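You operate a simulated robot arm through the tools that you are given. There is no shell and no other tool.

You run a simulated robot arm. Do the job below in one go: nothing can be reset, and whatever is moved stays where it is left.

## Task
Set the heat knob to 3, shut the bypass valve, steam on, jog until the product thermometer shows 35 C.
Fine: then switch the steam off and open the bypass valve again.

The check looks at the end state, three seconds after you hand in, the way a careful person would. Anything else that was tipped, shoved, dropped, spilled or broken makes it a failure.

## Robot
A 6-joint arm with a three-finger gripper, fixed in place. Base frame: the origin is at the foot of the arm, x ahead of it, y to its left, z up. Lengths are in mm, angles in rad, forces in N, time in s.
With the tool pointing down near the work surface it reaches from about 840 to 960 mm from the base axis. Its first joint turns from -2.897 to 2.897 rad. Payload 4.89 kg.
Tool frame: the origin (TCP) lies between the finger pads and is the grasp point; the fingertips stand 30 mm ahead of it; z points along the fingers, y is the line along which they close. Largest opening 164 mm; the body of the gripper starts 125 mm behind the TCP.
Orientation is that of the tool frame in the base frame, as a unit quaternion [w, x, y, z]. With the fingers straight down and closing along the base's y, the tool's x points along the base's -x, its y along +y and its z along -z.

## Interface
- The arm moves only by the tool servo_tool. Its argument "plan" is a list of rows, each a list of 3 entries, a list of its own where there are three numbers: the shift along the tool's x, y, z in units of 30 mm (1.0 is 30 mm), then the turn, a rotation vector about the tool's x, y, z in units of 5 degrees (1.0 is 5 degrees), then the closure, from 0 (fully open) to 1 (shut). In form: [[[tx, ty, tz], [ax, ay, az], claw], ...]. A call has 1 to 20 rows; each row shifts and turns the commanded pose from where the row before left it, along the tool's axes as they then stand. A call with a number of a shift or a turn outside -1 to 1 is refused whole. Each row takes 0.2 s and may step no farther than 50 mm and 0.15 rad from the row before; otherwise, or with a gripper value out of range, the whole call is refused. Where a pose cannot be reached the arm comes as near as it can. A force on the tool above 90 N (or 10 N above the force at the start of the call, whichever is more), or a blocked arm, ends the call early, and 0.2 s more pass. Each finger travels about 108 mm/s and halts on what it meets, pressing with about 20 N; the grip force reading is that of the motor and also rises with nothing between the fingers. The clock runs only during rows and for 0.2 s after the last one: add rows that do not move to give the fingers time. It gives the time, the measured TCP pose, the force on the tool (base axes), the opening and the grip force at its end, in the units of the frame above (readings bear some noise), with the torque about the TCP (base axes, N m) and any sound that the robot's microphone picked up.
- Cameras (640 x 400 px; columns grow to the right, rows downward): "scene" is fixed at [53.1, -650.3, 1340.4]; the picture's right is [0.81, -0.59, 0.00], its down [-0.16, -0.22, -0.96] and it looks along [0.57, 0.78, -0.27] (base axes); focal length 328 px, centre (320, 200). "wrist" rides on the gripper at [76, -2, -152] in the tool frame; the picture's right is [0.02, 1.00, 0.00], its down [-0.88, 0.02, -0.47] and it looks along [-0.47, 0.01, 0.88] (tool axes); focal length 247 px, centre (320, 200). There is no depth. A picture from a camera that has moved, and an enlarged one, comes with that camera's place and axes in the base frame and with its lens.
- camera(camera): a new picture of that camera. No time passes.
- lift_body(by): slides the trunk up (or, below 0, down) by that many mm; the arm rides with it, the base frame stays. It gives what a move gives, with no picture.
- zoom(camera, box): a new picture of the part [left, top, right, bottom] of that camera's present view, enlarged. No time passes.
- sign_off(): hands the job in; it is judged then, once.

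Places have to be worked out from the pictures, the camera data and where the tool is seen. Open the gripper and draw the arm clear of the work before you hand the job in, unless the task says otherwise.

The tools are called by a JSON object that holds its "op" and its "data". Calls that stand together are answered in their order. servo_tool: Moves the arm, as the interface text tells. Its arguments: {"type":"object","properties":{"plan":{"type":"array","items":{"type":"array"}}},"required":["plan"]} The other tools are called the same way: lift_body (by) slides the trunk up or down; camera (camera) takes a picture; zoom (camera, box) takes an enlarged picture of a part of a camera's view; sign_off () hands the job in.

At the start:

```text
time_s: 0.0
tcp_pos: [466.3, 262.5, 1334.9]
tool_rot: [0.001, 0.0, 1.0, 0.001]
force: [1.0, -0.2, -0.4]
ft_torque: [-0.01, 0.01, 0.0]
grip_width: 164.0
gripper_force: 0.0
trunk travel left (down, up): [-125.0, 265.0]
```

scene: 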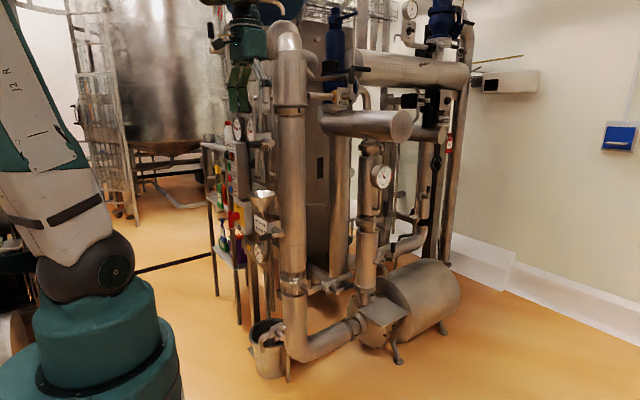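
wrist: 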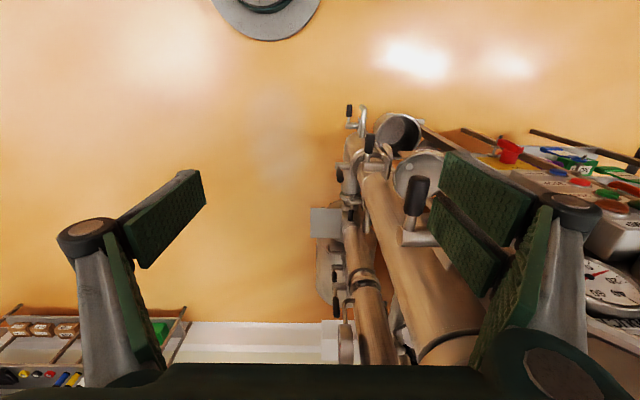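

I begin by looking closer at the equipment: the control panel seems to be on the left side of the skid. I zoom both cameras.

{"op": "zoom", "data": {"camera": "scene", "box": [190, 80, 310, 300]}}

{"op": "zoom", "data": {"camera": "scene", "box": [200, 100, 300, 180]}}

{"op": "zoom", "data": {"camera": "wrist", "box": [320, 80, 640, 400]}}

{"op": "zoom", "data": {"camera": "wrist", "box": [500, 120, 640, 330]}}

{"op": "zoom", "data": {"camera": "scene", "box": [340, 0, 480, 220]}}

```text
1.82 times, centred on (250, 190) of scene
camera zoom: at [53.1, -650.3, 1340.4], right [0.81, -0.59, 0.0], down [-0.16, -0.22, -0.96], along [0.57, 0.78, -0.27], focal length 596 px, centre (447, 218)
```

zoom: 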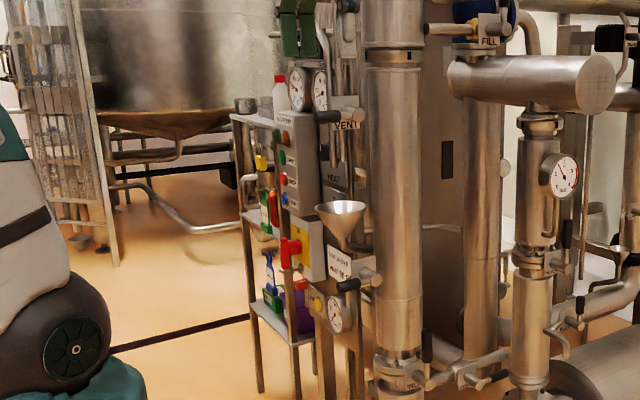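

```text
5.00 times, centred on (250, 140) of scene
camera zoom: at [53.1, -650.3, 1340.4], right [0.81, -0.59, 0.0], down [-0.16, -0.22, -0.96], along [0.57, 0.78, -0.27], focal length 1640 px, centre (670, 500)
```

zoom: 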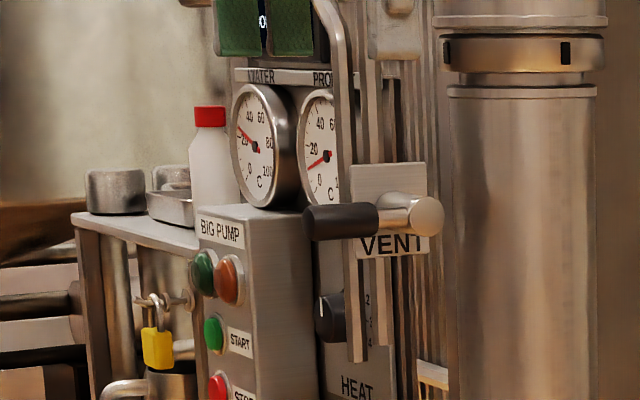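

```text
1.25 times, centred on (480, 240) of wrist
camera zoom: at [390.2, 260.8, 1485.6], right [-0.02, 1.0, 0.0], down [0.88, 0.02, 0.47], along [0.47, 0.01, -0.88], focal length 309 px, centre (120, 150)
```

zoom: 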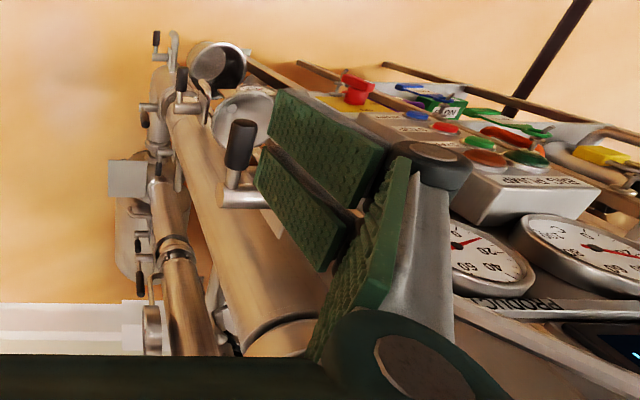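

```text
1.90 times, centred on (570, 225) of wrist
camera zoom: at [390.2, 260.8, 1485.6], right [-0.02, 1.0, 0.0], down [0.88, 0.02, 0.47], along [0.47, 0.01, -0.88], focal length 470 px, centre (-156, 152)
```

zoom: 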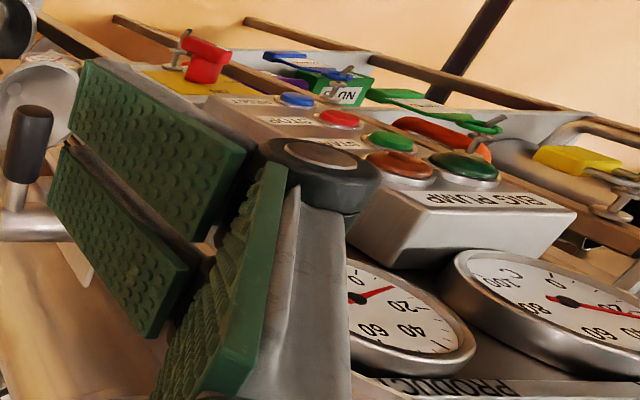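

```text
1.82 times, centred on (410, 110) of scene
camera zoom: at [53.1, -650.3, 1340.4], right [0.81, -0.59, 0.0], down [-0.16, -0.22, -0.96], along [0.57, 0.78, -0.27], focal length 596 px, centre (156, 364)
```

zoom: 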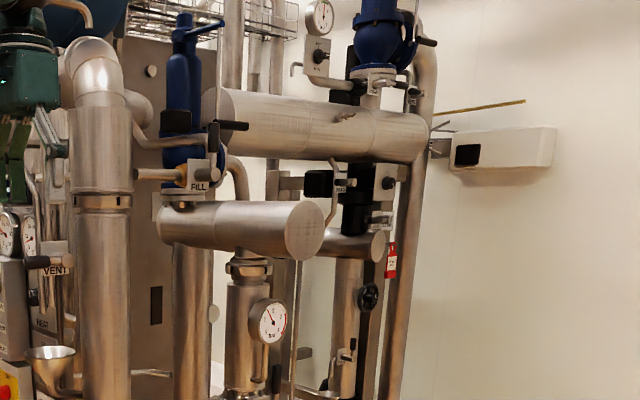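

The panel faces the robot, partly hidden. I zoom closer on labels and valves from the fixed camera.

{"op": "zoom", "data": {"camera": "scene", "box": [200, 170, 290, 226]}}

{"op": "zoom", "data": {"camera": "scene", "box": [210, 215, 300, 271]}}

{"op": "zoom", "data": {"camera": "scene", "box": [300, 70, 380, 120]}}

{"op": "zoom", "data": {"camera": "scene", "box": [380, 70, 470, 126]}}

{"op": "zoom", "data": {"camera": "scene", "box": [280, 240, 400, 315]}}

{"op": "zoom", "data": {"camera": "scene", "box": [380, 150, 460, 240]}}

{"op": "zoom", "data": {"camera": "scene", "box": [380, 0, 480, 62]}}

{"op": "zoom", "data": {"camera": "wrist", "box": [320, 90, 480, 190]}}

{"op": "zoom", "data": {"camera": "wrist", "box": [300, 180, 460, 370]}}

```text
7.11 times, centred on (245, 198) of scene
camera zoom: at [53.1, -650.3, 1340.4], right [0.81, -0.59, 0.0], down [-0.16, -0.22, -0.96], along [0.57, 0.78, -0.27], focal length 2332 px, centre (853, 214)
```

zoom: 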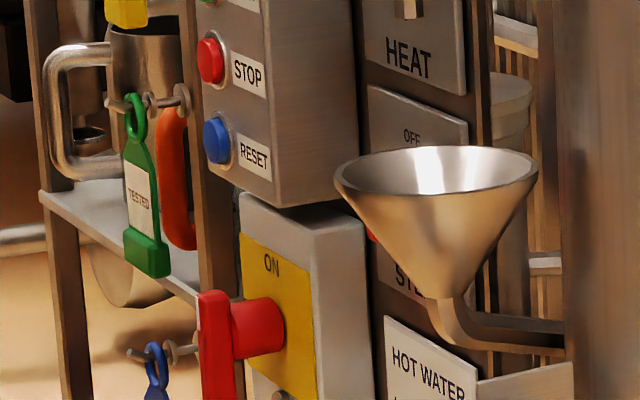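

```text
7.11 times, centred on (255, 243) of scene
camera zoom: at [53.1, -650.3, 1340.4], right [0.81, -0.59, 0.0], down [-0.16, -0.22, -0.96], along [0.57, 0.78, -0.27], focal length 2332 px, centre (782, -106)
```

zoom: 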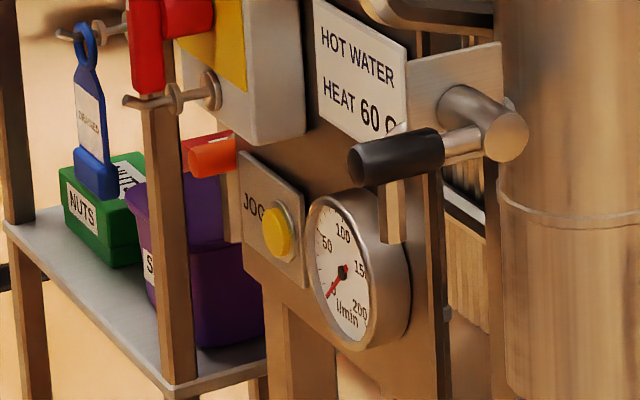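

```text
8.00 times, centred on (340, 95) of scene
camera zoom: at [53.1, -650.3, 1340.4], right [0.81, -0.59, 0.0], down [-0.16, -0.22, -0.96], along [0.57, 0.78, -0.27], focal length 2624 px, centre (160, 1040)
```

zoom: 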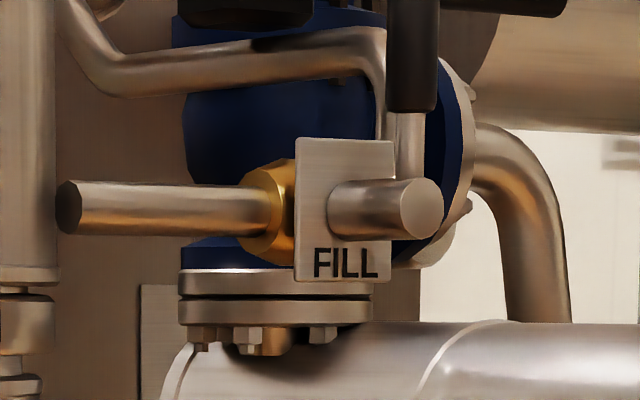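

```text
7.11 times, centred on (425, 98) of scene
camera zoom: at [53.1, -650.3, 1340.4], right [0.81, -0.59, 0.0], down [-0.16, -0.22, -0.96], along [0.57, 0.78, -0.27], focal length 2332 px, centre (-427, 925)
```

zoom: 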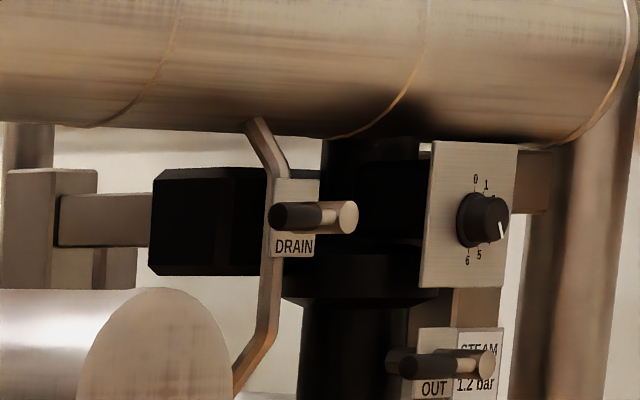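

```text
5.33 times, centred on (340, 278) of scene
camera zoom: at [53.1, -650.3, 1340.4], right [0.81, -0.59, 0.0], down [-0.16, -0.22, -0.96], along [0.57, 0.78, -0.27], focal length 1749 px, centre (213, -213)
```

zoom: 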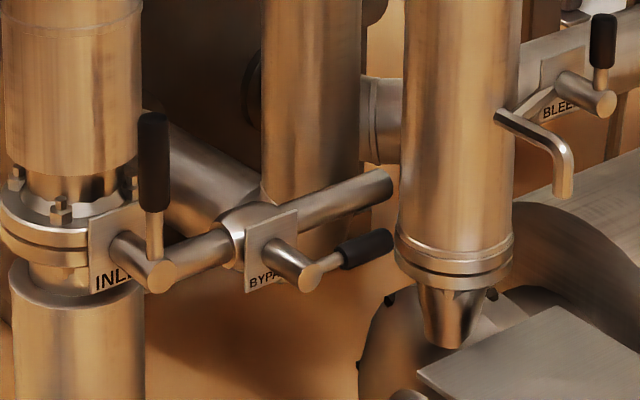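

```text
4.44 times, centred on (420, 195) of scene
camera zoom: at [53.1, -650.3, 1340.4], right [0.81, -0.59, 0.0], down [-0.16, -0.22, -0.96], along [0.57, 0.78, -0.27], focal length 1458 px, centre (-124, 222)
```

zoom: 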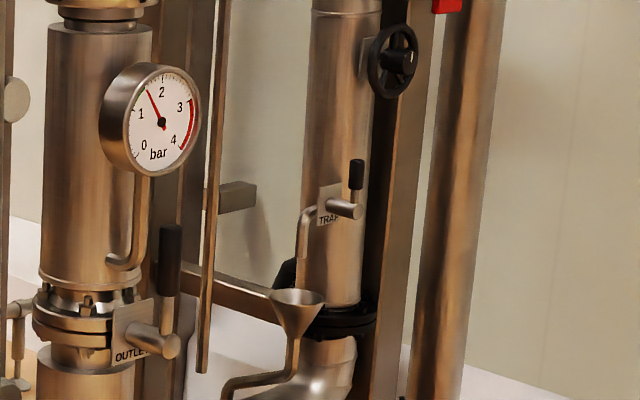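

```text
6.40 times, centred on (430, 31) of scene
camera zoom: at [53.1, -650.3, 1340.4], right [0.81, -0.59, 0.0], down [-0.16, -0.22, -0.96], along [0.57, 0.78, -0.27], focal length 2099 px, centre (-384, 1282)
```

zoom: 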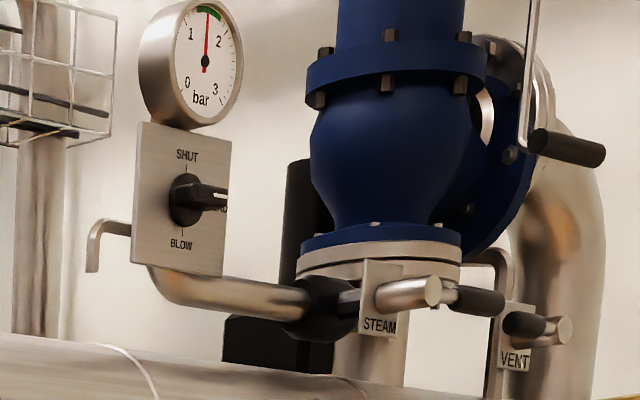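

```text
4.00 times, centred on (400, 140) of wrist
camera zoom: at [390.2, 260.8, 1485.6], right [-0.02, 1.0, 0.0], down [0.88, 0.02, 0.47], along [0.47, 0.01, -0.88], focal length 988 px, centre (0, 440)
```

zoom: 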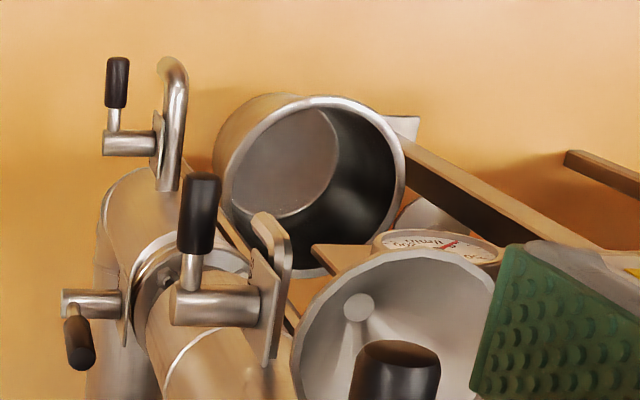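

```text
2.11 times, centred on (380, 275) of wrist
camera zoom: at [390.2, 260.8, 1485.6], right [-0.02, 1.0, 0.0], down [0.88, 0.02, 0.47], along [0.47, 0.01, -0.88], focal length 520 px, centre (194, 42)
```

zoom: 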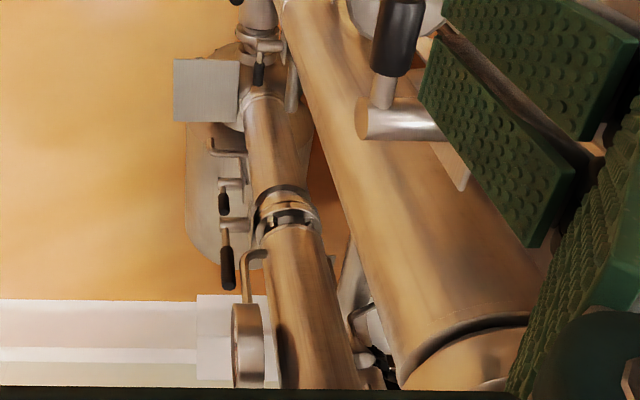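

The panel appears to face −x around x≈620, y≈550–700, with PRODUCT gauge near (620,600,1250); VENT lever tip near (505,374,1224). I move back and left in free space to get a frontal look.

{"op": "servo_tool", "data": {"plan": [[[0.6, 0.8, 0], [0, 0, 0], 0], [[0.6, 0.8, 0], [0, 0, 0], 0], [[0.6, 0.8, 0], [0, 0, 0], 0], [[0.6, 0.8, 0], [0, 0, 0], 0], [[0.6, 0.8, 0], [0, 0, 0], 0], [[0.6, 0.8, 0], [0, 0, 0], 0], [[0.6, 0.8, 0], [0, 0, 0], 0], [[0.6, 0.8, 0], [0, 0, 0], 0]]}}

{"op": "camera", "data": {"camera": "wrist"}}

{"op": "camera", "data": {"camera": "scene"}}

```text
time_s: 1.8
tcp_pos: [323.5, 455.6, 1333.0]
tool_rot: [0.0, -0.001, 1.0, 0.0]
force: [0.8, -0.9, -0.7]
ft_torque: [0.13, 0.03, -0.03]
grip_width: 164.0
gripper_force: 0.0
trunk travel left (down, up): [-125.0, 265.0]
```

```text
taken
camera wrist: at [247.0, 452.4, 1484.5], right [-0.02, 1.0, 0.0], down [0.88, 0.02, 0.47], along [0.47, 0.01, -0.88], focal length 247 px, centre (320, 200)
```

wrist: 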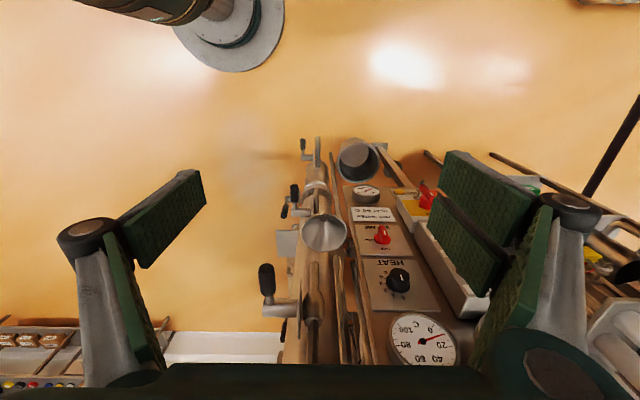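

```text
taken
```

scene: 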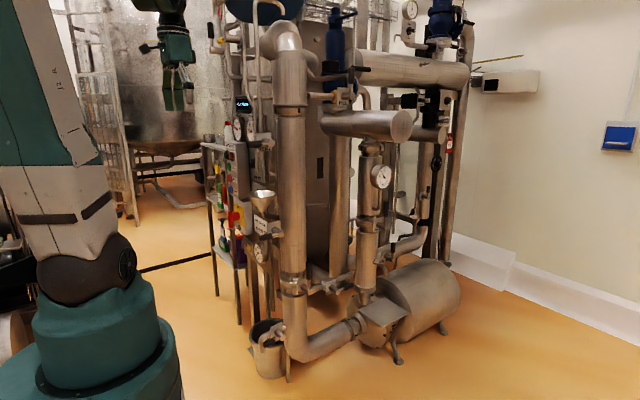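

Now the panel is visible: HEAT knob, red STEAM handle/switch, PRODUCT gauge reading about 10 C. I zoom in for detail.

{"op": "zoom", "data": {"camera": "wrist", "box": [320, 240, 480, 370]}}

{"op": "zoom", "data": {"camera": "wrist", "box": [320, 160, 480, 260]}}

{"op": "zoom", "data": {"camera": "scene", "box": [215, 90, 285, 140]}}

{"op": "zoom", "data": {"camera": "wrist", "box": [250, 120, 350, 350]}}

```text
3.08 times, centred on (400, 305) of wrist
camera zoom: at [247.0, 452.4, 1484.5], right [-0.02, 1.0, 0.0], down [0.88, 0.02, 0.47], along [0.47, 0.01, -0.88], focal length 760 px, centre (74, -123)
```

zoom: 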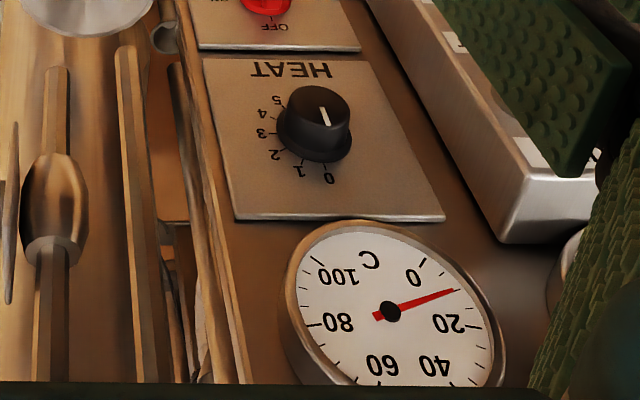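

```text
4.00 times, centred on (400, 210) of wrist
camera zoom: at [247.0, 452.4, 1484.5], right [-0.02, 1.0, 0.0], down [0.88, 0.02, 0.47], along [0.47, 0.01, -0.88], focal length 988 px, centre (0, 160)
```

zoom: 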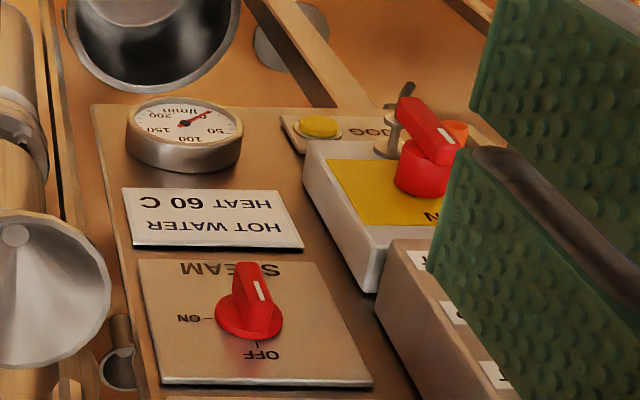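

```text
8.00 times, centred on (250, 115) of scene
camera zoom: at [53.1, -650.3, 1340.4], right [0.81, -0.59, 0.0], down [-0.16, -0.22, -0.96], along [0.57, 0.78, -0.27], focal length 2624 px, centre (880, 880)
```

zoom: 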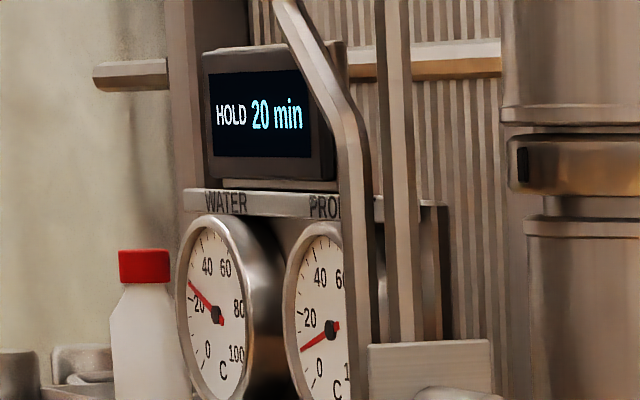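

```text
1.74 times, centred on (300, 235) of wrist
camera zoom: at [247.0, 452.4, 1484.5], right [-0.02, 1.0, 0.0], down [0.88, 0.02, 0.47], along [0.47, 0.01, -0.88], focal length 430 px, centre (355, 139)
```

zoom: 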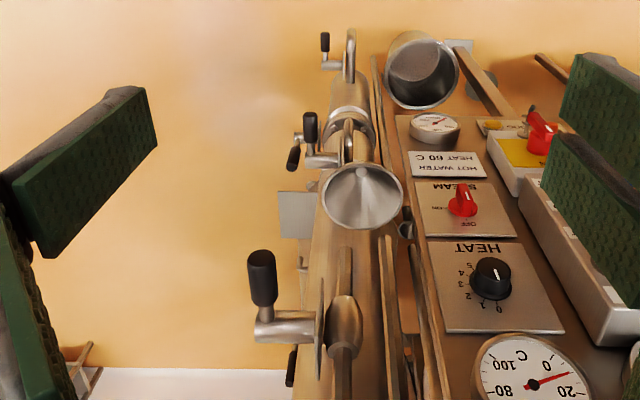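

PRODUCT gauge triangulates to (628,625,1243), HEAT knob ≈(600,612,1130), STEAM switch ≈(600,611,998), JOG ≈(625,741,703). I now pitch the tool so that it points to +x.

{"op": "servo_tool", "data": {"plan": [[[0, 0, 0], [0, -1, 0], 0], [[0, 0, 0], [0, -1, 0], 0], [[0, 0, 0], [0, -1, 0], 0], [[0, 0, 0], [0, -1, 0], 0], [[0, 0, 0], [0, -1, 0], 0], [[0, 0, 0], [0, -1, 0], 0], [[0, 0, 0], [0, -1, 0], 0], [[0, 0, 0], [0, -1, 0], 0], [[0, 0, 0], [0, -1, 0], 0], [[0, 0, 0], [0, -1, 0], 0], [[0, 0, 0], [0, -1, 0], 0], [[0, 0, 0], [0, -1, 0], 0], [[0, 0, 0], [0, -1, 0], 0], [[0, 0, 0], [0, -1, 0], 0], [[0, 0, 0], [0, -1, 0], 0], [[0, 0, 0], [0, -1, 0], 0], [[0, 0, 0], [0, -1, 0], 0], [[0, 0, 0], [0, -1, 0], 0]]}}

{"op": "camera", "data": {"camera": "wrist"}}

{"op": "camera", "data": {"camera": "scene"}}

```text
time_s: 4.8
tcp_pos: [393.4, 422.5, 1401.5]
tool_rot: [0.559, 0.063, 0.826, -0.042]
force: [-0.9, -1.7, 0.4]
ft_torque: [0.08, 0.06, 0.22]
grip_width: 164.0
gripper_force: 0.0
trunk travel left (down, up): [-125.0, 265.0]
stopped in row 14: the arm was blocked; the commanded pose is now the measured one
```

```text
taken
camera wrist: at [226.3, 447.2, 1385.5], right [0.15, 0.99, -0.02], down [-0.11, 0.04, 0.99], along [0.98, -0.14, 0.11], focal length 247 px, centre (320, 200)
```

wrist: 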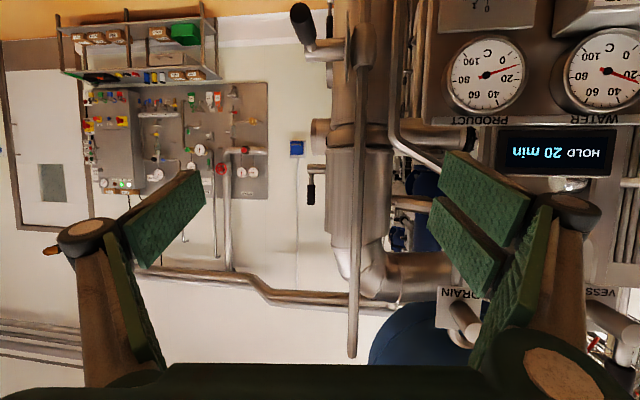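

```text
taken
```

scene: 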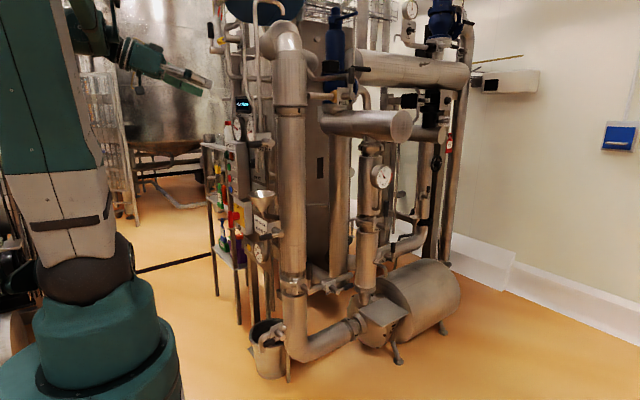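

The arm hit a joint limit because it was too folded in; I shift further left and down (away from the base) and finish leveling the tool there.

{"op": "servo_tool", "data": {"plan": [[[0.74, 0.56, -0.05], [0, 0, 0], 0], [[0.74, 0.56, -0.05], [0, 0, 0], 0], [[0.74, 0.56, -0.05], [0, 0, 0], 0], [[0.74, 0.56, -0.05], [0, 0, 0], 0], [[0.74, 0.56, -0.05], [0, 0, 0], 0], [[0.74, 0.56, -0.05], [0, 0, 0], 0], [[0.74, 0.56, -0.05], [0, 0, 0], 0], [[0.74, 0.56, -0.05], [0, 0, 0], 0], [[0.74, 0.56, -0.05], [0, 0, 0], 0], [[0.74, 0.56, -0.05], [0, 0, 0], 0], [[0, 0, 0], [-0.34, -0.87, -0.07], 0], [[0, 0, 0], [-0.34, -0.87, -0.07], 0], [[0, 0, 0], [-0.34, -0.87, -0.07], 0], [[0, 0, 0], [-0.34, -0.87, -0.07], 0], [[0, 0, 0], [-0.34, -0.87, -0.07], 0]]}}

{"op": "camera", "data": {"camera": "wrist"}}

{"op": "camera", "data": {"camera": "scene"}}

```text
time_s: 6.7
tcp_pos: [403.8, 476.1, 1238.0]
tool_rot: [0.556, 0.121, 0.818, -0.081]
force: [-0.5, -1.8, 1.2]
ft_torque: [0.09, 0.07, 0.17]
grip_width: 163.8
gripper_force: 0.0
trunk travel left (down, up): [-125.0, 265.0]
stopped in row 9: the arm was blocked; the commanded pose is now the measured one
```

```text
taken
camera wrist: at [241.2, 523.2, 1221.3], right [0.28, 0.96, -0.02], down [-0.1, 0.05, 0.99], along [0.95, -0.28, 0.11], focal length 247 px, centre (320, 200)
```

wrist: 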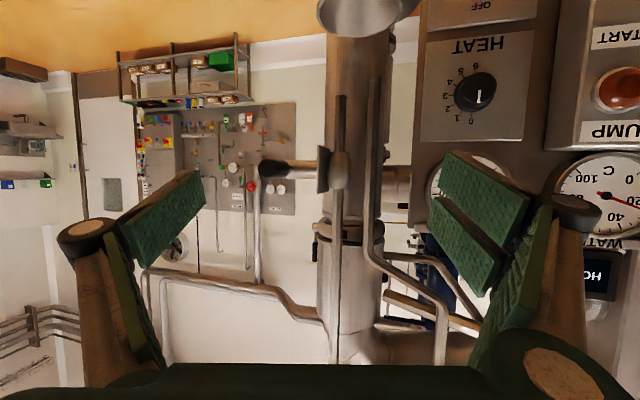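

```text
taken
```

scene: 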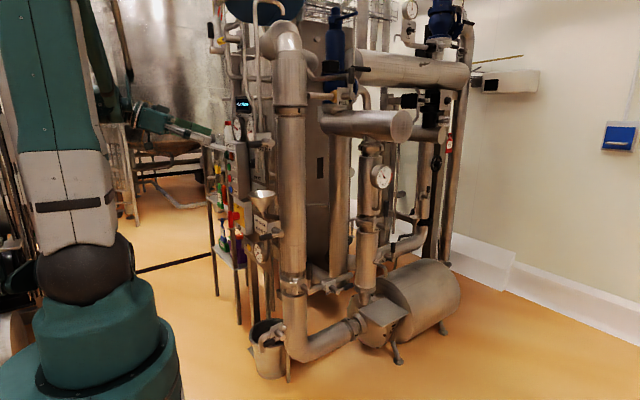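

Both blocks are consistent with a minimum shoulder‑to‑wrist distance (~640 mm), so I raise the trunk to gain room for the folded arm, then work below the shoulder.

{"op": "lift_body", "data": {"by": 200}}

```text
time_s: 8.9
tcp_pos: [403.4, 480.3, 1437.1]
tool_rot: [0.555, 0.121, 0.819, -0.082]
force: [-0.5, -0.5, 1.0]
ft_torque: [0.04, -0.02, -0.03]
grip_width: 164.1
gripper_force: 0.0
trunk travel left (down, up): [-325.0, 65.0]
```

The trunk is up 200. I move outward, then down past shoulder height, then to about (440,600,1010), with the gripper partly closed to stay slim.

{"op": "servo_tool", "data": {"plan": [[[0.147, 0.68, 0.465], [0, 0, 0], 0.6], [[0.147, 0.68, 0.465], [0, 0, 0], 0.6], [[0.147, 0.68, 0.465], [0, 0, 0], 0.6], [[0.147, 0.68, 0.465], [0, 0, 0], 0.6], [[0.882, 0, 0.353], [0, 0, 0], 0.6], [[0.882, 0, 0.353], [0, 0, 0], 0.6], [[0.882, 0, 0.353], [0, 0, 0], 0.6], [[0.882, 0, 0.353], [0, 0, 0], 0.6], [[0.882, 0, 0.353], [0, 0, 0], 0.6], [[0.882, 0, 0.353], [0, 0, 0], 0.6], [[0.882, 0, 0.353], [0, 0, 0], 0.6], [[0.882, 0, 0.353], [0, 0, 0], 0.6]]}}

{"op": "camera", "data": {"camera": "wrist"}}

{"op": "camera", "data": {"camera": "scene"}}

```text
time_s: 11.5
tcp_pos: [467.6, 554.3, 1170.1]
tool_rot: [0.555, 0.116, 0.82, -0.079]
force: [3.2, 0.9, -2.3]
ft_torque: [-0.06, 0.0, -0.24]
grip_width: 65.7
gripper_force: 0.0
trunk travel left (down, up): [-325.0, 65.0]
```

```text
taken
camera wrist: at [304.8, 598.8, 1153.9], right [0.27, 0.96, -0.02], down [-0.1, 0.05, 0.99], along [0.96, -0.27, 0.11], focal length 247 px, centre (320, 200)
```

wrist: 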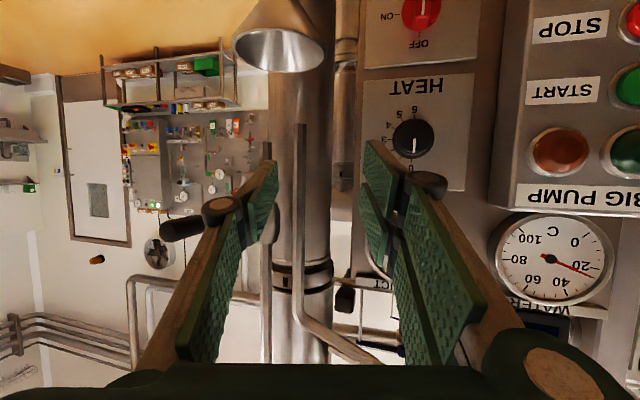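

```text
taken
```

scene: 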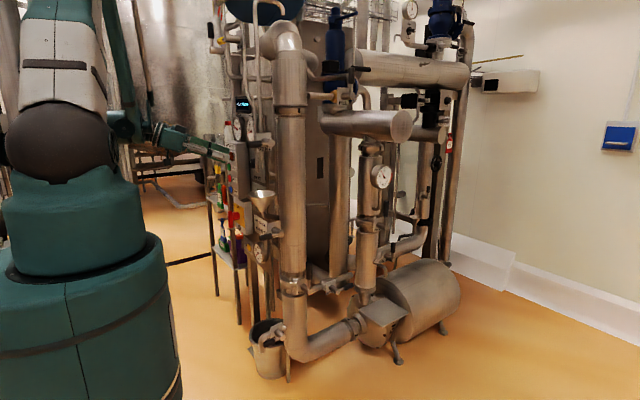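

The hypothesis holds. I zoom onto the HEAT dial and the STEAM switch.

{"op": "zoom", "data": {"camera": "wrist", "box": [360, 70, 480, 190]}}

{"op": "zoom", "data": {"camera": "wrist", "box": [350, 0, 500, 90]}}

```text
3.33 times, centred on (420, 130) of wrist
camera zoom: at [304.8, 598.8, 1153.9], right [0.27, 0.96, -0.02], down [-0.1, 0.05, 0.99], along [0.96, -0.27, 0.11], focal length 823 px, centre (-13, 433)
```

zoom: 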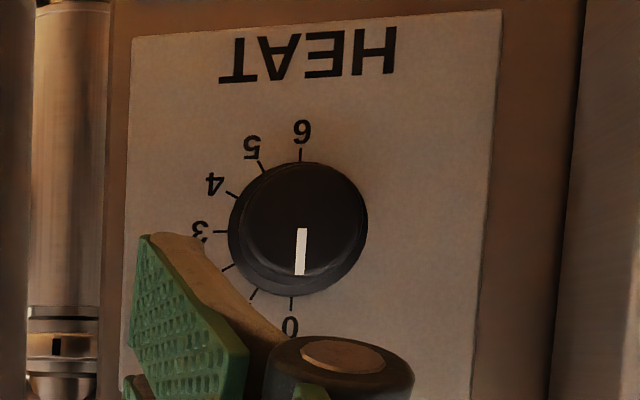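

```text
4.27 times, centred on (425, 45) of wrist
camera zoom: at [304.8, 598.8, 1153.9], right [0.27, 0.96, -0.02], down [-0.1, 0.05, 0.99], along [0.96, -0.27, 0.11], focal length 1054 px, centre (-128, 861)
```

zoom: 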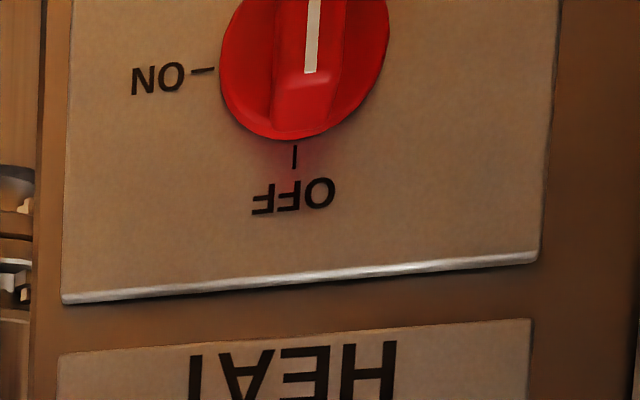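

HEAT reads 0 with 3 at 3 o'clock (90° clockwise); STEAM is OFF at 12 o'clock with ON at 3 o'clock. Knob face is around (619,623,1111). I shift in front of it and level the tool at a safe standoff.

{"op": "servo_tool", "data": {"plan": [[[0.51, 0.53, 0.04], [0, 0, 0], 0.5], [[0.51, 0.53, 0.04], [0, 0, 0], 0.5], [[0.51, 0.53, 0.04], [0, 0, 0], 0.5], [[0.51, 0.53, 0.04], [0, 0, 0], 0.5], [[0, 0, 0], [-0.532, -0.723, -0.101], 0.5], [[0, 0, 0], [-0.532, -0.723, -0.101], 0.5], [[0, 0, 0], [-0.532, -0.723, -0.101], 0.5], [[0, 0, 0], [-0.532, -0.723, -0.101], 0.5], [[0, 0, 0], [-0.532, -0.723, -0.101], 0.5], [[0, 0, 0], [-0.532, -0.723, -0.101], 0.5]]}}

{"op": "camera", "data": {"camera": "wrist"}}

{"op": "camera", "data": {"camera": "scene"}}

```text
time_s: 13.7
tcp_pos: [473.9, 648.6, 1143.6]
tool_rot: [0.707, 0.002, 0.707, -0.002]
force: [-0.2, -0.6, 0.2]
ft_torque: [0.02, -0.02, -0.02]
grip_width: 82.1
gripper_force: 0.0
out of reach, approached as far as the arm can: row 9, 10
trunk travel left (down, up): [-325.0, 65.0]
```

```text
taken
camera wrist: at [321.7, 646.5, 1065.2], right [0.0, 1.0, -0.02], down [-0.47, 0.02, 0.88], along [0.88, 0.01, 0.47], focal length 247 px, centre (320, 200)
```

wrist: 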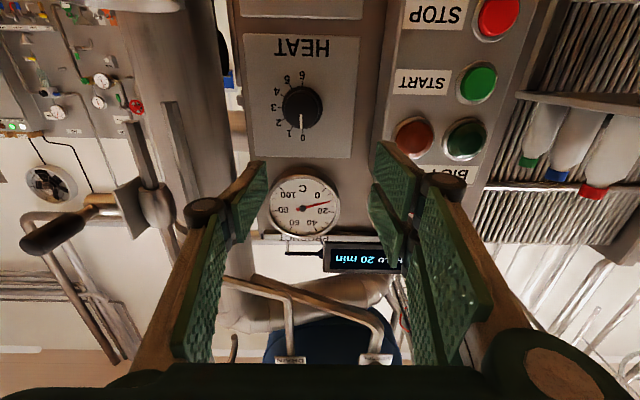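

```text
taken
```

scene: 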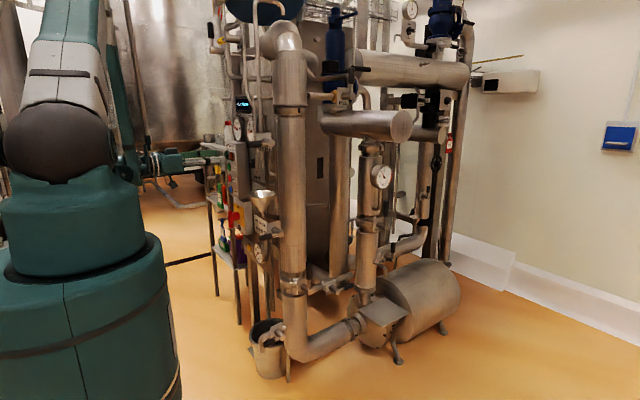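

The tool is level at (474,649,1144). I zoom in to refine knob and switch positions.

{"op": "zoom", "data": {"camera": "wrist", "box": [240, 30, 360, 160]}}

{"op": "zoom", "data": {"camera": "wrist", "box": [240, 160, 370, 250]}}

{"op": "zoom", "data": {"camera": "scene", "box": [220, 100, 280, 180]}}

```text
3.08 times, centred on (300, 95) of wrist
camera zoom: at [321.7, 646.5, 1065.2], right [0.0, 1.0, -0.02], down [-0.47, 0.02, 0.88], along [0.88, 0.01, 0.47], focal length 760 px, centre (382, 523)
```

zoom: 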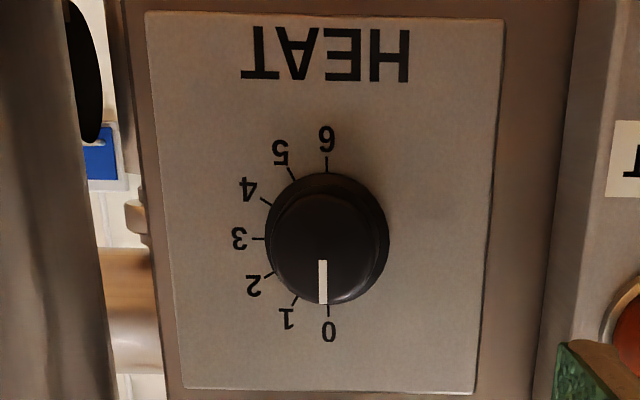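

```text
4.44 times, centred on (305, 205) of wrist
camera zoom: at [321.7, 646.5, 1065.2], right [0.0, 1.0, -0.02], down [-0.47, 0.02, 0.88], along [0.88, 0.01, 0.47], focal length 1098 px, centre (387, 178)
```

zoom: 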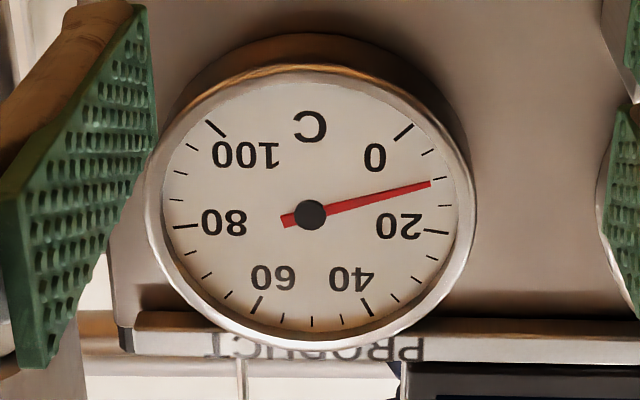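

```text
5.00 times, centred on (250, 140) of scene
camera zoom: at [53.1, -650.3, 1340.4], right [0.81, -0.59, 0.0], down [-0.16, -0.22, -0.96], along [0.57, 0.78, -0.27], focal length 1640 px, centre (670, 500)
```

zoom: 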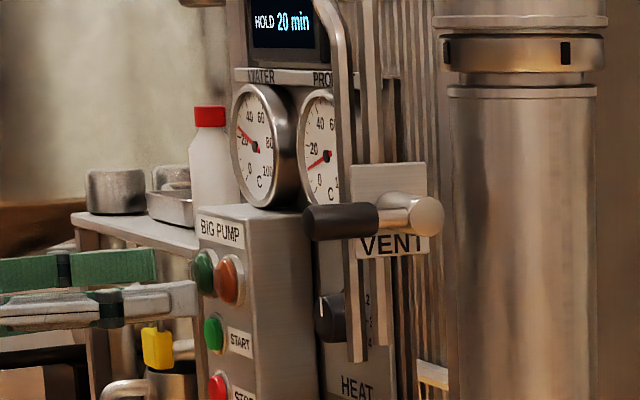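

Knob axis triangulates well to y≈625, z≈1108, plate at x≈645, knob face x≈619, diameter ~42–48. I advance 75 mm and read where I am.

{"op": "servo_tool", "data": {"plan": [[[0, 0, 0.5], [0, 0, 0], 0.5], [[0, 0, 0.5], [0, 0, 0], 0.5], [[0, 0, 0.5], [0, 0, 0], 0.5], [[0, 0, 0.5], [0, 0, 0], 0.5], [[0, 0, 0.5], [0, 0, 0], 0.5], [[0, 0, 0], [0, 0, 0], 0.5]]}}

{"op": "zoom", "data": {"camera": "wrist", "box": [220, 20, 400, 200]}}

```text
time_s: 15.1
tcp_pos: [547.9, 648.7, 1141.5]
tool_rot: [0.708, 0.0, 0.706, 0.0]
force: [-0.2, 0.3, -0.2]
ft_torque: [0.0, -0.06, 0.01]
grip_width: 82.1
gripper_force: 0.0
trunk travel left (down, up): [-325.0, 65.0]
```

```text
2.22 times, centred on (310, 110) of wrist
camera zoom: at [396.3, 646.3, 1063.7], right [0.0, 1.0, -0.02], down [-0.47, 0.02, 0.88], along [0.88, 0.01, 0.47], focal length 549 px, centre (342, 400)
```

zoom: 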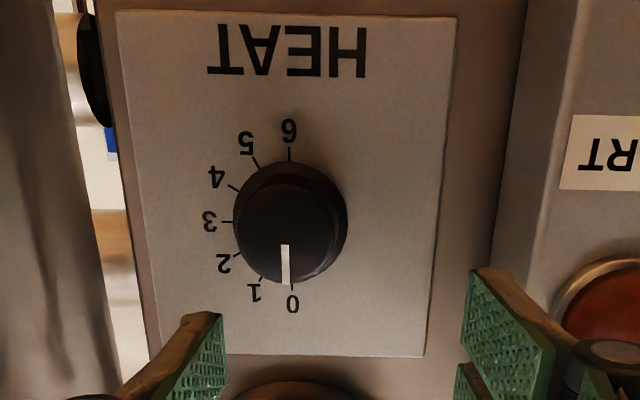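

The refit gives y≈624.5, z≈1108. I align laterally, then advance to put the fingers round the knob (tips ≈ x 635).

{"op": "servo_tool", "data": {"plan": [[[0.56, -0.4, 0], [0, 0, 0], 0.5], [[0.56, -0.4, 0], [0, 0, 0], 0.5], [[0, 0, 0], [0, 0, 0], 0.5]]}}

{"op": "camera", "data": {"camera": "wrist"}}

{"op": "zoom", "data": {"camera": "scene", "box": [210, 120, 280, 180]}}

```text
time_s: 15.9
tcp_pos: [555.2, 641.0, 1124.0]
tool_rot: [0.707, 0.001, 0.707, -0.001]
force: [0.7, -0.1, -0.5]
ft_torque: [-0.02, -0.01, -0.04]
grip_width: 82.0
gripper_force: 0.0
out of reach, approached as far as the arm can: row 1, 2
trunk travel left (down, up): [-325.0, 65.0]
```

```text
taken
camera wrist: at [403.2, 639.3, 1047.1], right [0.0, 1.0, -0.02], down [-0.47, 0.02, 0.88], along [0.88, 0.01, 0.47], focal length 247 px, centre (320, 200)
```

wrist: 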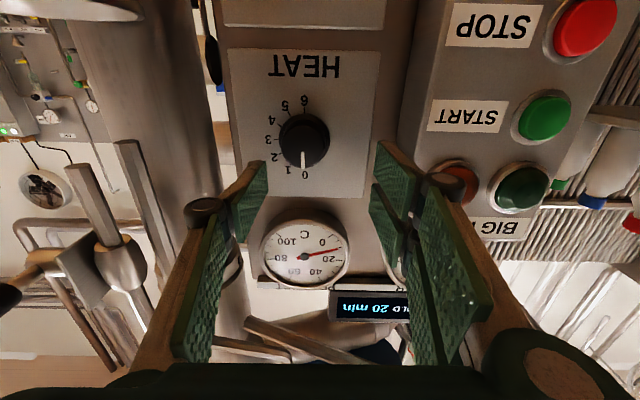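

```text
6.67 times, centred on (245, 150) of scene
camera zoom: at [53.1, -650.3, 1340.4], right [0.81, -0.59, 0.0], down [-0.16, -0.22, -0.96], along [0.57, 0.78, -0.27], focal length 2187 px, centre (820, 533)
```

zoom: 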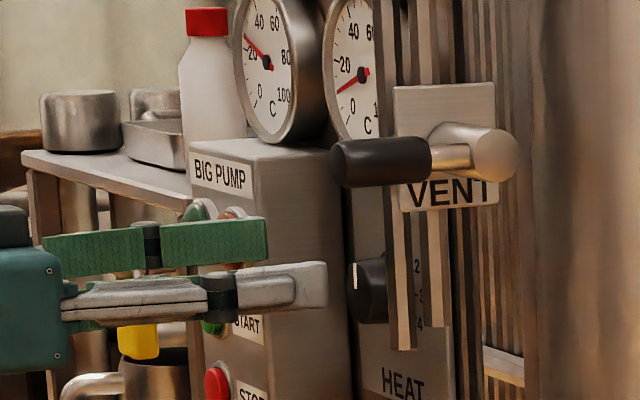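

Still limited here; comparing the block points, the fold limit loosens when the wrist is higher relative to the shoulder, so the trunk should be low, not high. I back off up/backwards, lower the trunk 200, and move the tool up again.

{"op": "servo_tool", "data": {"plan": [[[-0.5, 0, -0.3], [0, 0, 0], 0.5], [[-0.5, 0, -0.3], [0, 0, 0], 0.5], [[-0.5, 0, -0.4], [0, 0, 0], 0.5], [[-0.5, 0, -0.4], [0, 0, 0], 0.5], [[0, 0, 0], [0, 0, 0], 0.5]]}}

{"op": "lift_body", "data": {"by": -100}}

```text
time_s: 17.1
tcp_pos: [513.1, 640.6, 1184.3]
tool_rot: [0.708, 0.0, 0.706, 0.0]
force: [0.5, 0.4, 0.7]
ft_torque: [-0.04, 0.04, 0.03]
grip_width: 82.0
gripper_force: 0.1
trunk travel left (down, up): [-325.0, 65.0]
```

```text
time_s: 18.4
tcp_pos: [513.4, 639.8, 1083.0]
tool_rot: [0.708, 0.0, 0.707, 0.0]
force: [-0.1, 0.2, -1.2]
ft_torque: [-0.01, 0.03, 0.0]
grip_width: 82.2
gripper_force: 0.0
trunk travel left (down, up): [-225.0, 165.0]
```

Feasible. I move the tool up 120 and lower the trunk another 125.

{"op": "servo_tool", "data": {"plan": [[[-0.8, 0, 0], [0, 0, 0], 0.5], [[-0.8, 0, 0], [0, 0, 0], 0.5], [[-0.8, 0, 0], [0, 0, 0], 0.5], [[-0.8, 0, 0], [0, 0, 0], 0.5], [[-0.8, 0, 0], [0, 0, 0], 0.5], [[0, 0, 0], [0, 0, 0], 0.5]]}}

{"op": "lift_body", "data": {"by": -125}}

```text
time_s: 19.8
tcp_pos: [514.9, 639.9, 1203.4]
tool_rot: [0.708, 0.001, 0.706, -0.001]
force: [-0.5, -0.2, -0.6]
ft_torque: [-0.01, -0.01, 0.04]
grip_width: 82.3
gripper_force: 0.1
trunk travel left (down, up): [-225.0, 165.0]
```

```text
time_s: 21.3
tcp_pos: [513.6, 640.0, 1078.3]
tool_rot: [0.707, 0.0, 0.707, 0.0]
force: [-0.1, -0.1, 0.3]
ft_torque: [0.02, 0.01, 0.01]
grip_width: 82.0
gripper_force: 0.1
trunk travel left (down, up): [-100.0, 290.0]
```

Now I go to the pre-grasp point in front of the knob (545,624.5,1108).

{"op": "servo_tool", "data": {"plan": [[[-0.5, -0.26, 0.5], [0, 0, 0], 0.5], [[-0.5, -0.26, 0.5], [0, 0, 0], 0.5], [[0, 0, 0], [0, 0, 0], 0.5]]}}

{"op": "camera", "data": {"camera": "wrist"}}

```text
time_s: 22.1
tcp_pos: [543.0, 623.9, 1107.4]
tool_rot: [0.708, 0.001, 0.706, -0.001]
force: [0.5, 0.0, 0.0]
ft_torque: [0.02, 0.02, 0.03]
grip_width: 82.0
gripper_force: 0.0
trunk travel left (down, up): [-100.0, 290.0]
```

```text
taken
camera wrist: at [391.7, 621.3, 1030.3], right [0.0, 1.0, -0.02], down [-0.48, 0.02, 0.88], along [0.88, 0.01, 0.47], focal length 247 px, centre (320, 200)
```

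wrist: 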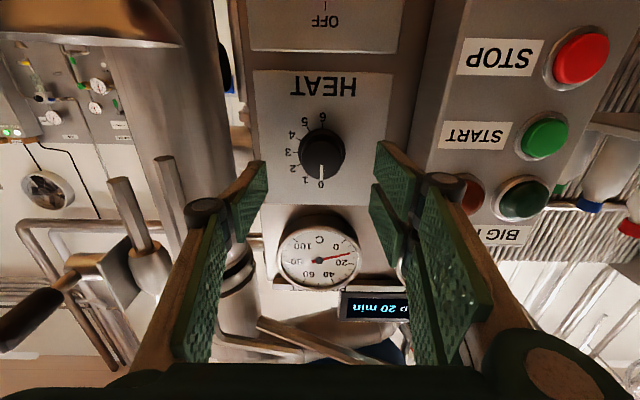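

Aligned. Advance 62 mm and close on the knob.

{"op": "servo_tool", "data": {"plan": [[[0, 0, 0.42], [0, 0, 0], 0.5], [[0, 0, 0.42], [0, 0, 0], 0.5], [[0, 0, 0.42], [0, 0, 0], 0.5], [[0, 0, 0.42], [0, 0, 0], 0.5], [[0, 0, 0.38], [0, 0, 0], 0.5], [[0, 0, 0], [0, 0, 0], 0.5]]}}

{"op": "zoom", "data": {"camera": "scene", "box": [210, 120, 280, 180]}}

{"op": "camera", "data": {"camera": "wrist"}}

```text
time_s: 23.5
tcp_pos: [607.1, 624.2, 1109.5]
tool_rot: [0.708, 0.0, 0.706, 0.0]
force: [-1.1, -0.2, -0.6]
ft_torque: [-0.04, -0.01, 0.03]
grip_width: 82.0
gripper_force: 0.1
trunk travel left (down, up): [-100.0, 290.0]
```

```text
6.67 times, centred on (245, 150) of scene
camera zoom: at [53.1, -650.3, 1340.4], right [0.81, -0.59, 0.0], down [-0.16, -0.22, -0.96], along [0.57, 0.78, -0.27], focal length 2187 px, centre (820, 533)
```

zoom: 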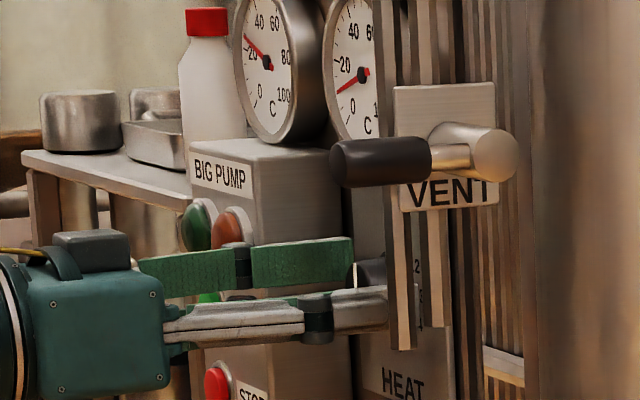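

```text
taken
camera wrist: at [454.7, 622.2, 1031.2], right [0.0, 1.0, -0.02], down [-0.47, 0.02, 0.88], along [0.88, 0.01, 0.47], focal length 247 px, centre (320, 200)
```

wrist: 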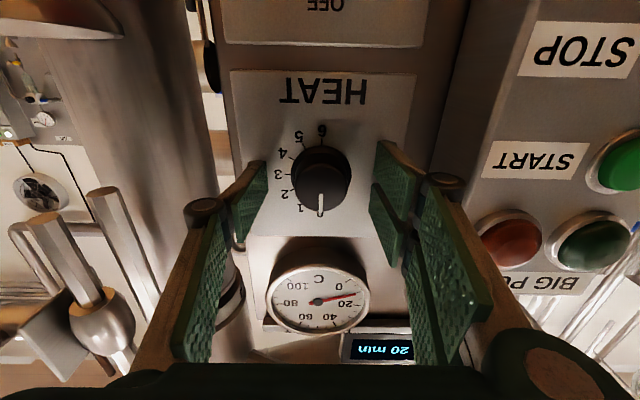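

Fingers straddle the knob. Close gently and hold.

{"op": "servo_tool", "data": {"plan": [[[0, 0, 0], [0, 0, 0], 0.7], [[0, 0, 0], [0, 0, 0], 0.8], [[0, 0, 0], [0, 0, 0], 0.9], [[0, 0, 0], [0, 0, 0], 0.9]]}}

{"op": "camera", "data": {"camera": "wrist"}}

```text
time_s: 24.5
tcp_pos: [607.0, 624.1, 1108.9]
tool_rot: [0.708, 0.0, 0.706, -0.001]
force: [4.5, 9.2, 5.7]
ft_torque: [-0.02, -0.06, 0.28]
grip_width: 39.9
gripper_force: 44.2
trunk travel left (down, up): [-100.0, 290.0]
```

```text
taken
camera wrist: at [454.7, 622.7, 1031.2], right [0.0, 1.0, -0.02], down [-0.48, 0.02, 0.88], along [0.88, 0.01, 0.48], focal length 247 px, centre (320, 200)
```

wrist: 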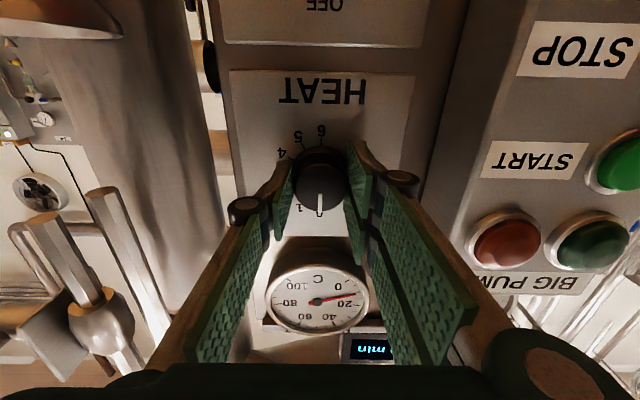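

Gripped (39.9 mm). Turn clockwise about the tool axis, first 30°.

{"op": "servo_tool", "data": {"plan": [[[0, 0, 0], [0, 0, 1], 0.9], [[0, 0, 0], [0, 0, 1], 0.9], [[0, 0, 0], [0, 0, 1], 0.9], [[0, 0, 0], [0, 0, 1], 0.9], [[0, 0, 0], [0, 0, 1], 0.9], [[0, 0, 0], [0, 0, 1], 0.9]]}}

{"op": "camera", "data": {"camera": "wrist"}}

```text
time_s: 25.9
tcp_pos: [606.1, 625.0, 1108.6]
tool_rot: [0.684, 0.182, 0.682, 0.183]
force: [16.3, 30.7, 29.0]
ft_torque: [-0.07, -0.69, 0.82]
grip_width: 40.0
gripper_force: 45.2
trunk travel left (down, up): [-100.0, 290.0]
```

```text
taken
camera wrist: at [454.7, 662.0, 1040.5], right [0.0, 0.88, 0.48], down [-0.48, -0.42, 0.77], along [0.88, -0.23, 0.42], focal length 247 px, centre (320, 200)
```

wrist: 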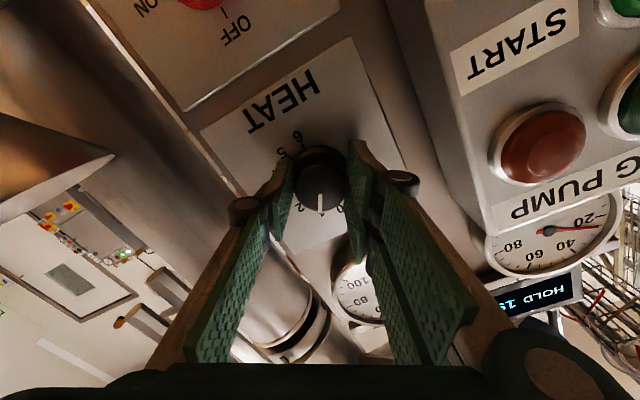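

The knob turns with the grip (30°), with some side force along the closing axis, so I shift about 1 mm that way and watch the force while turning another 15°.

{"op": "servo_tool", "data": {"plan": [[[0, 0.04, 0], [0, 0, 0], 0.9], [[0, 0, 0], [0, 0, 0], 0.9]]}}

{"op": "servo_tool", "data": {"plan": [[[0, 0, 0], [0, 0, 1], 0.9], [[0, 0, 0], [0, 0, 1], 0.9], [[0, 0, 0], [0, 0, 1], 0.9]]}}

```text
time_s: 26.5
tcp_pos: [605.9, 625.1, 1109.3]
tool_rot: [0.684, 0.182, 0.682, 0.184]
force: [12.0, 28.0, 25.2]
ft_torque: [-0.07, -0.69, 0.81]
grip_width: 40.2
gripper_force: 44.4
trunk travel left (down, up): [-100.0, 290.0]
```

```text
time_s: 27.3
tcp_pos: [605.5, 626.9, 1108.9]
tool_rot: [0.654, 0.27, 0.652, 0.271]
force: [17.1, 32.3, 35.8]
ft_torque: [-0.11, -0.81, 0.96]
grip_width: 40.1
gripper_force: 45.0
trunk travel left (down, up): [-100.0, 290.0]
```

{"op": "servo_tool", "data": {"plan": [[[0, 0.1, 0], [0, 0, 0], 0.9], [[0, 0, 0], [0, 0, 0], 0.9]]}}

{"op": "camera", "data": {"camera": "wrist"}}

```text
time_s: 27.9
tcp_pos: [605.6, 626.1, 1109.2]
tool_rot: [0.654, 0.272, 0.653, 0.27]
force: [-6.2, 1.2, -12.6]
ft_torque: [-0.01, 0.34, 0.15]
grip_width: 40.1
gripper_force: 45.3
trunk travel left (down, up): [-100.0, 290.0]
```

```text
taken
camera wrist: at [454.5, 679.2, 1053.4], right [0.0, 0.72, 0.69], down [-0.47, -0.61, 0.64], along [0.88, -0.33, 0.34], focal length 247 px, centre (320, 200)
```

wrist: 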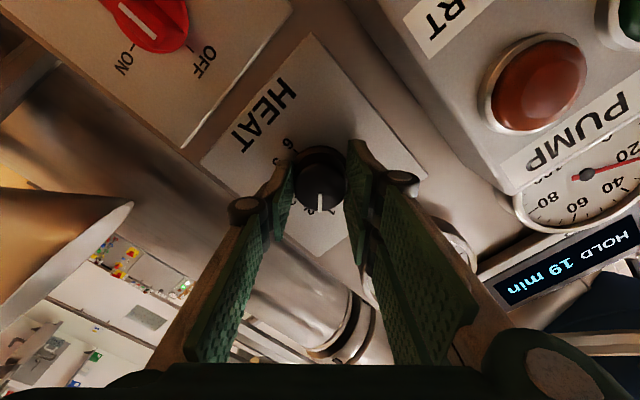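

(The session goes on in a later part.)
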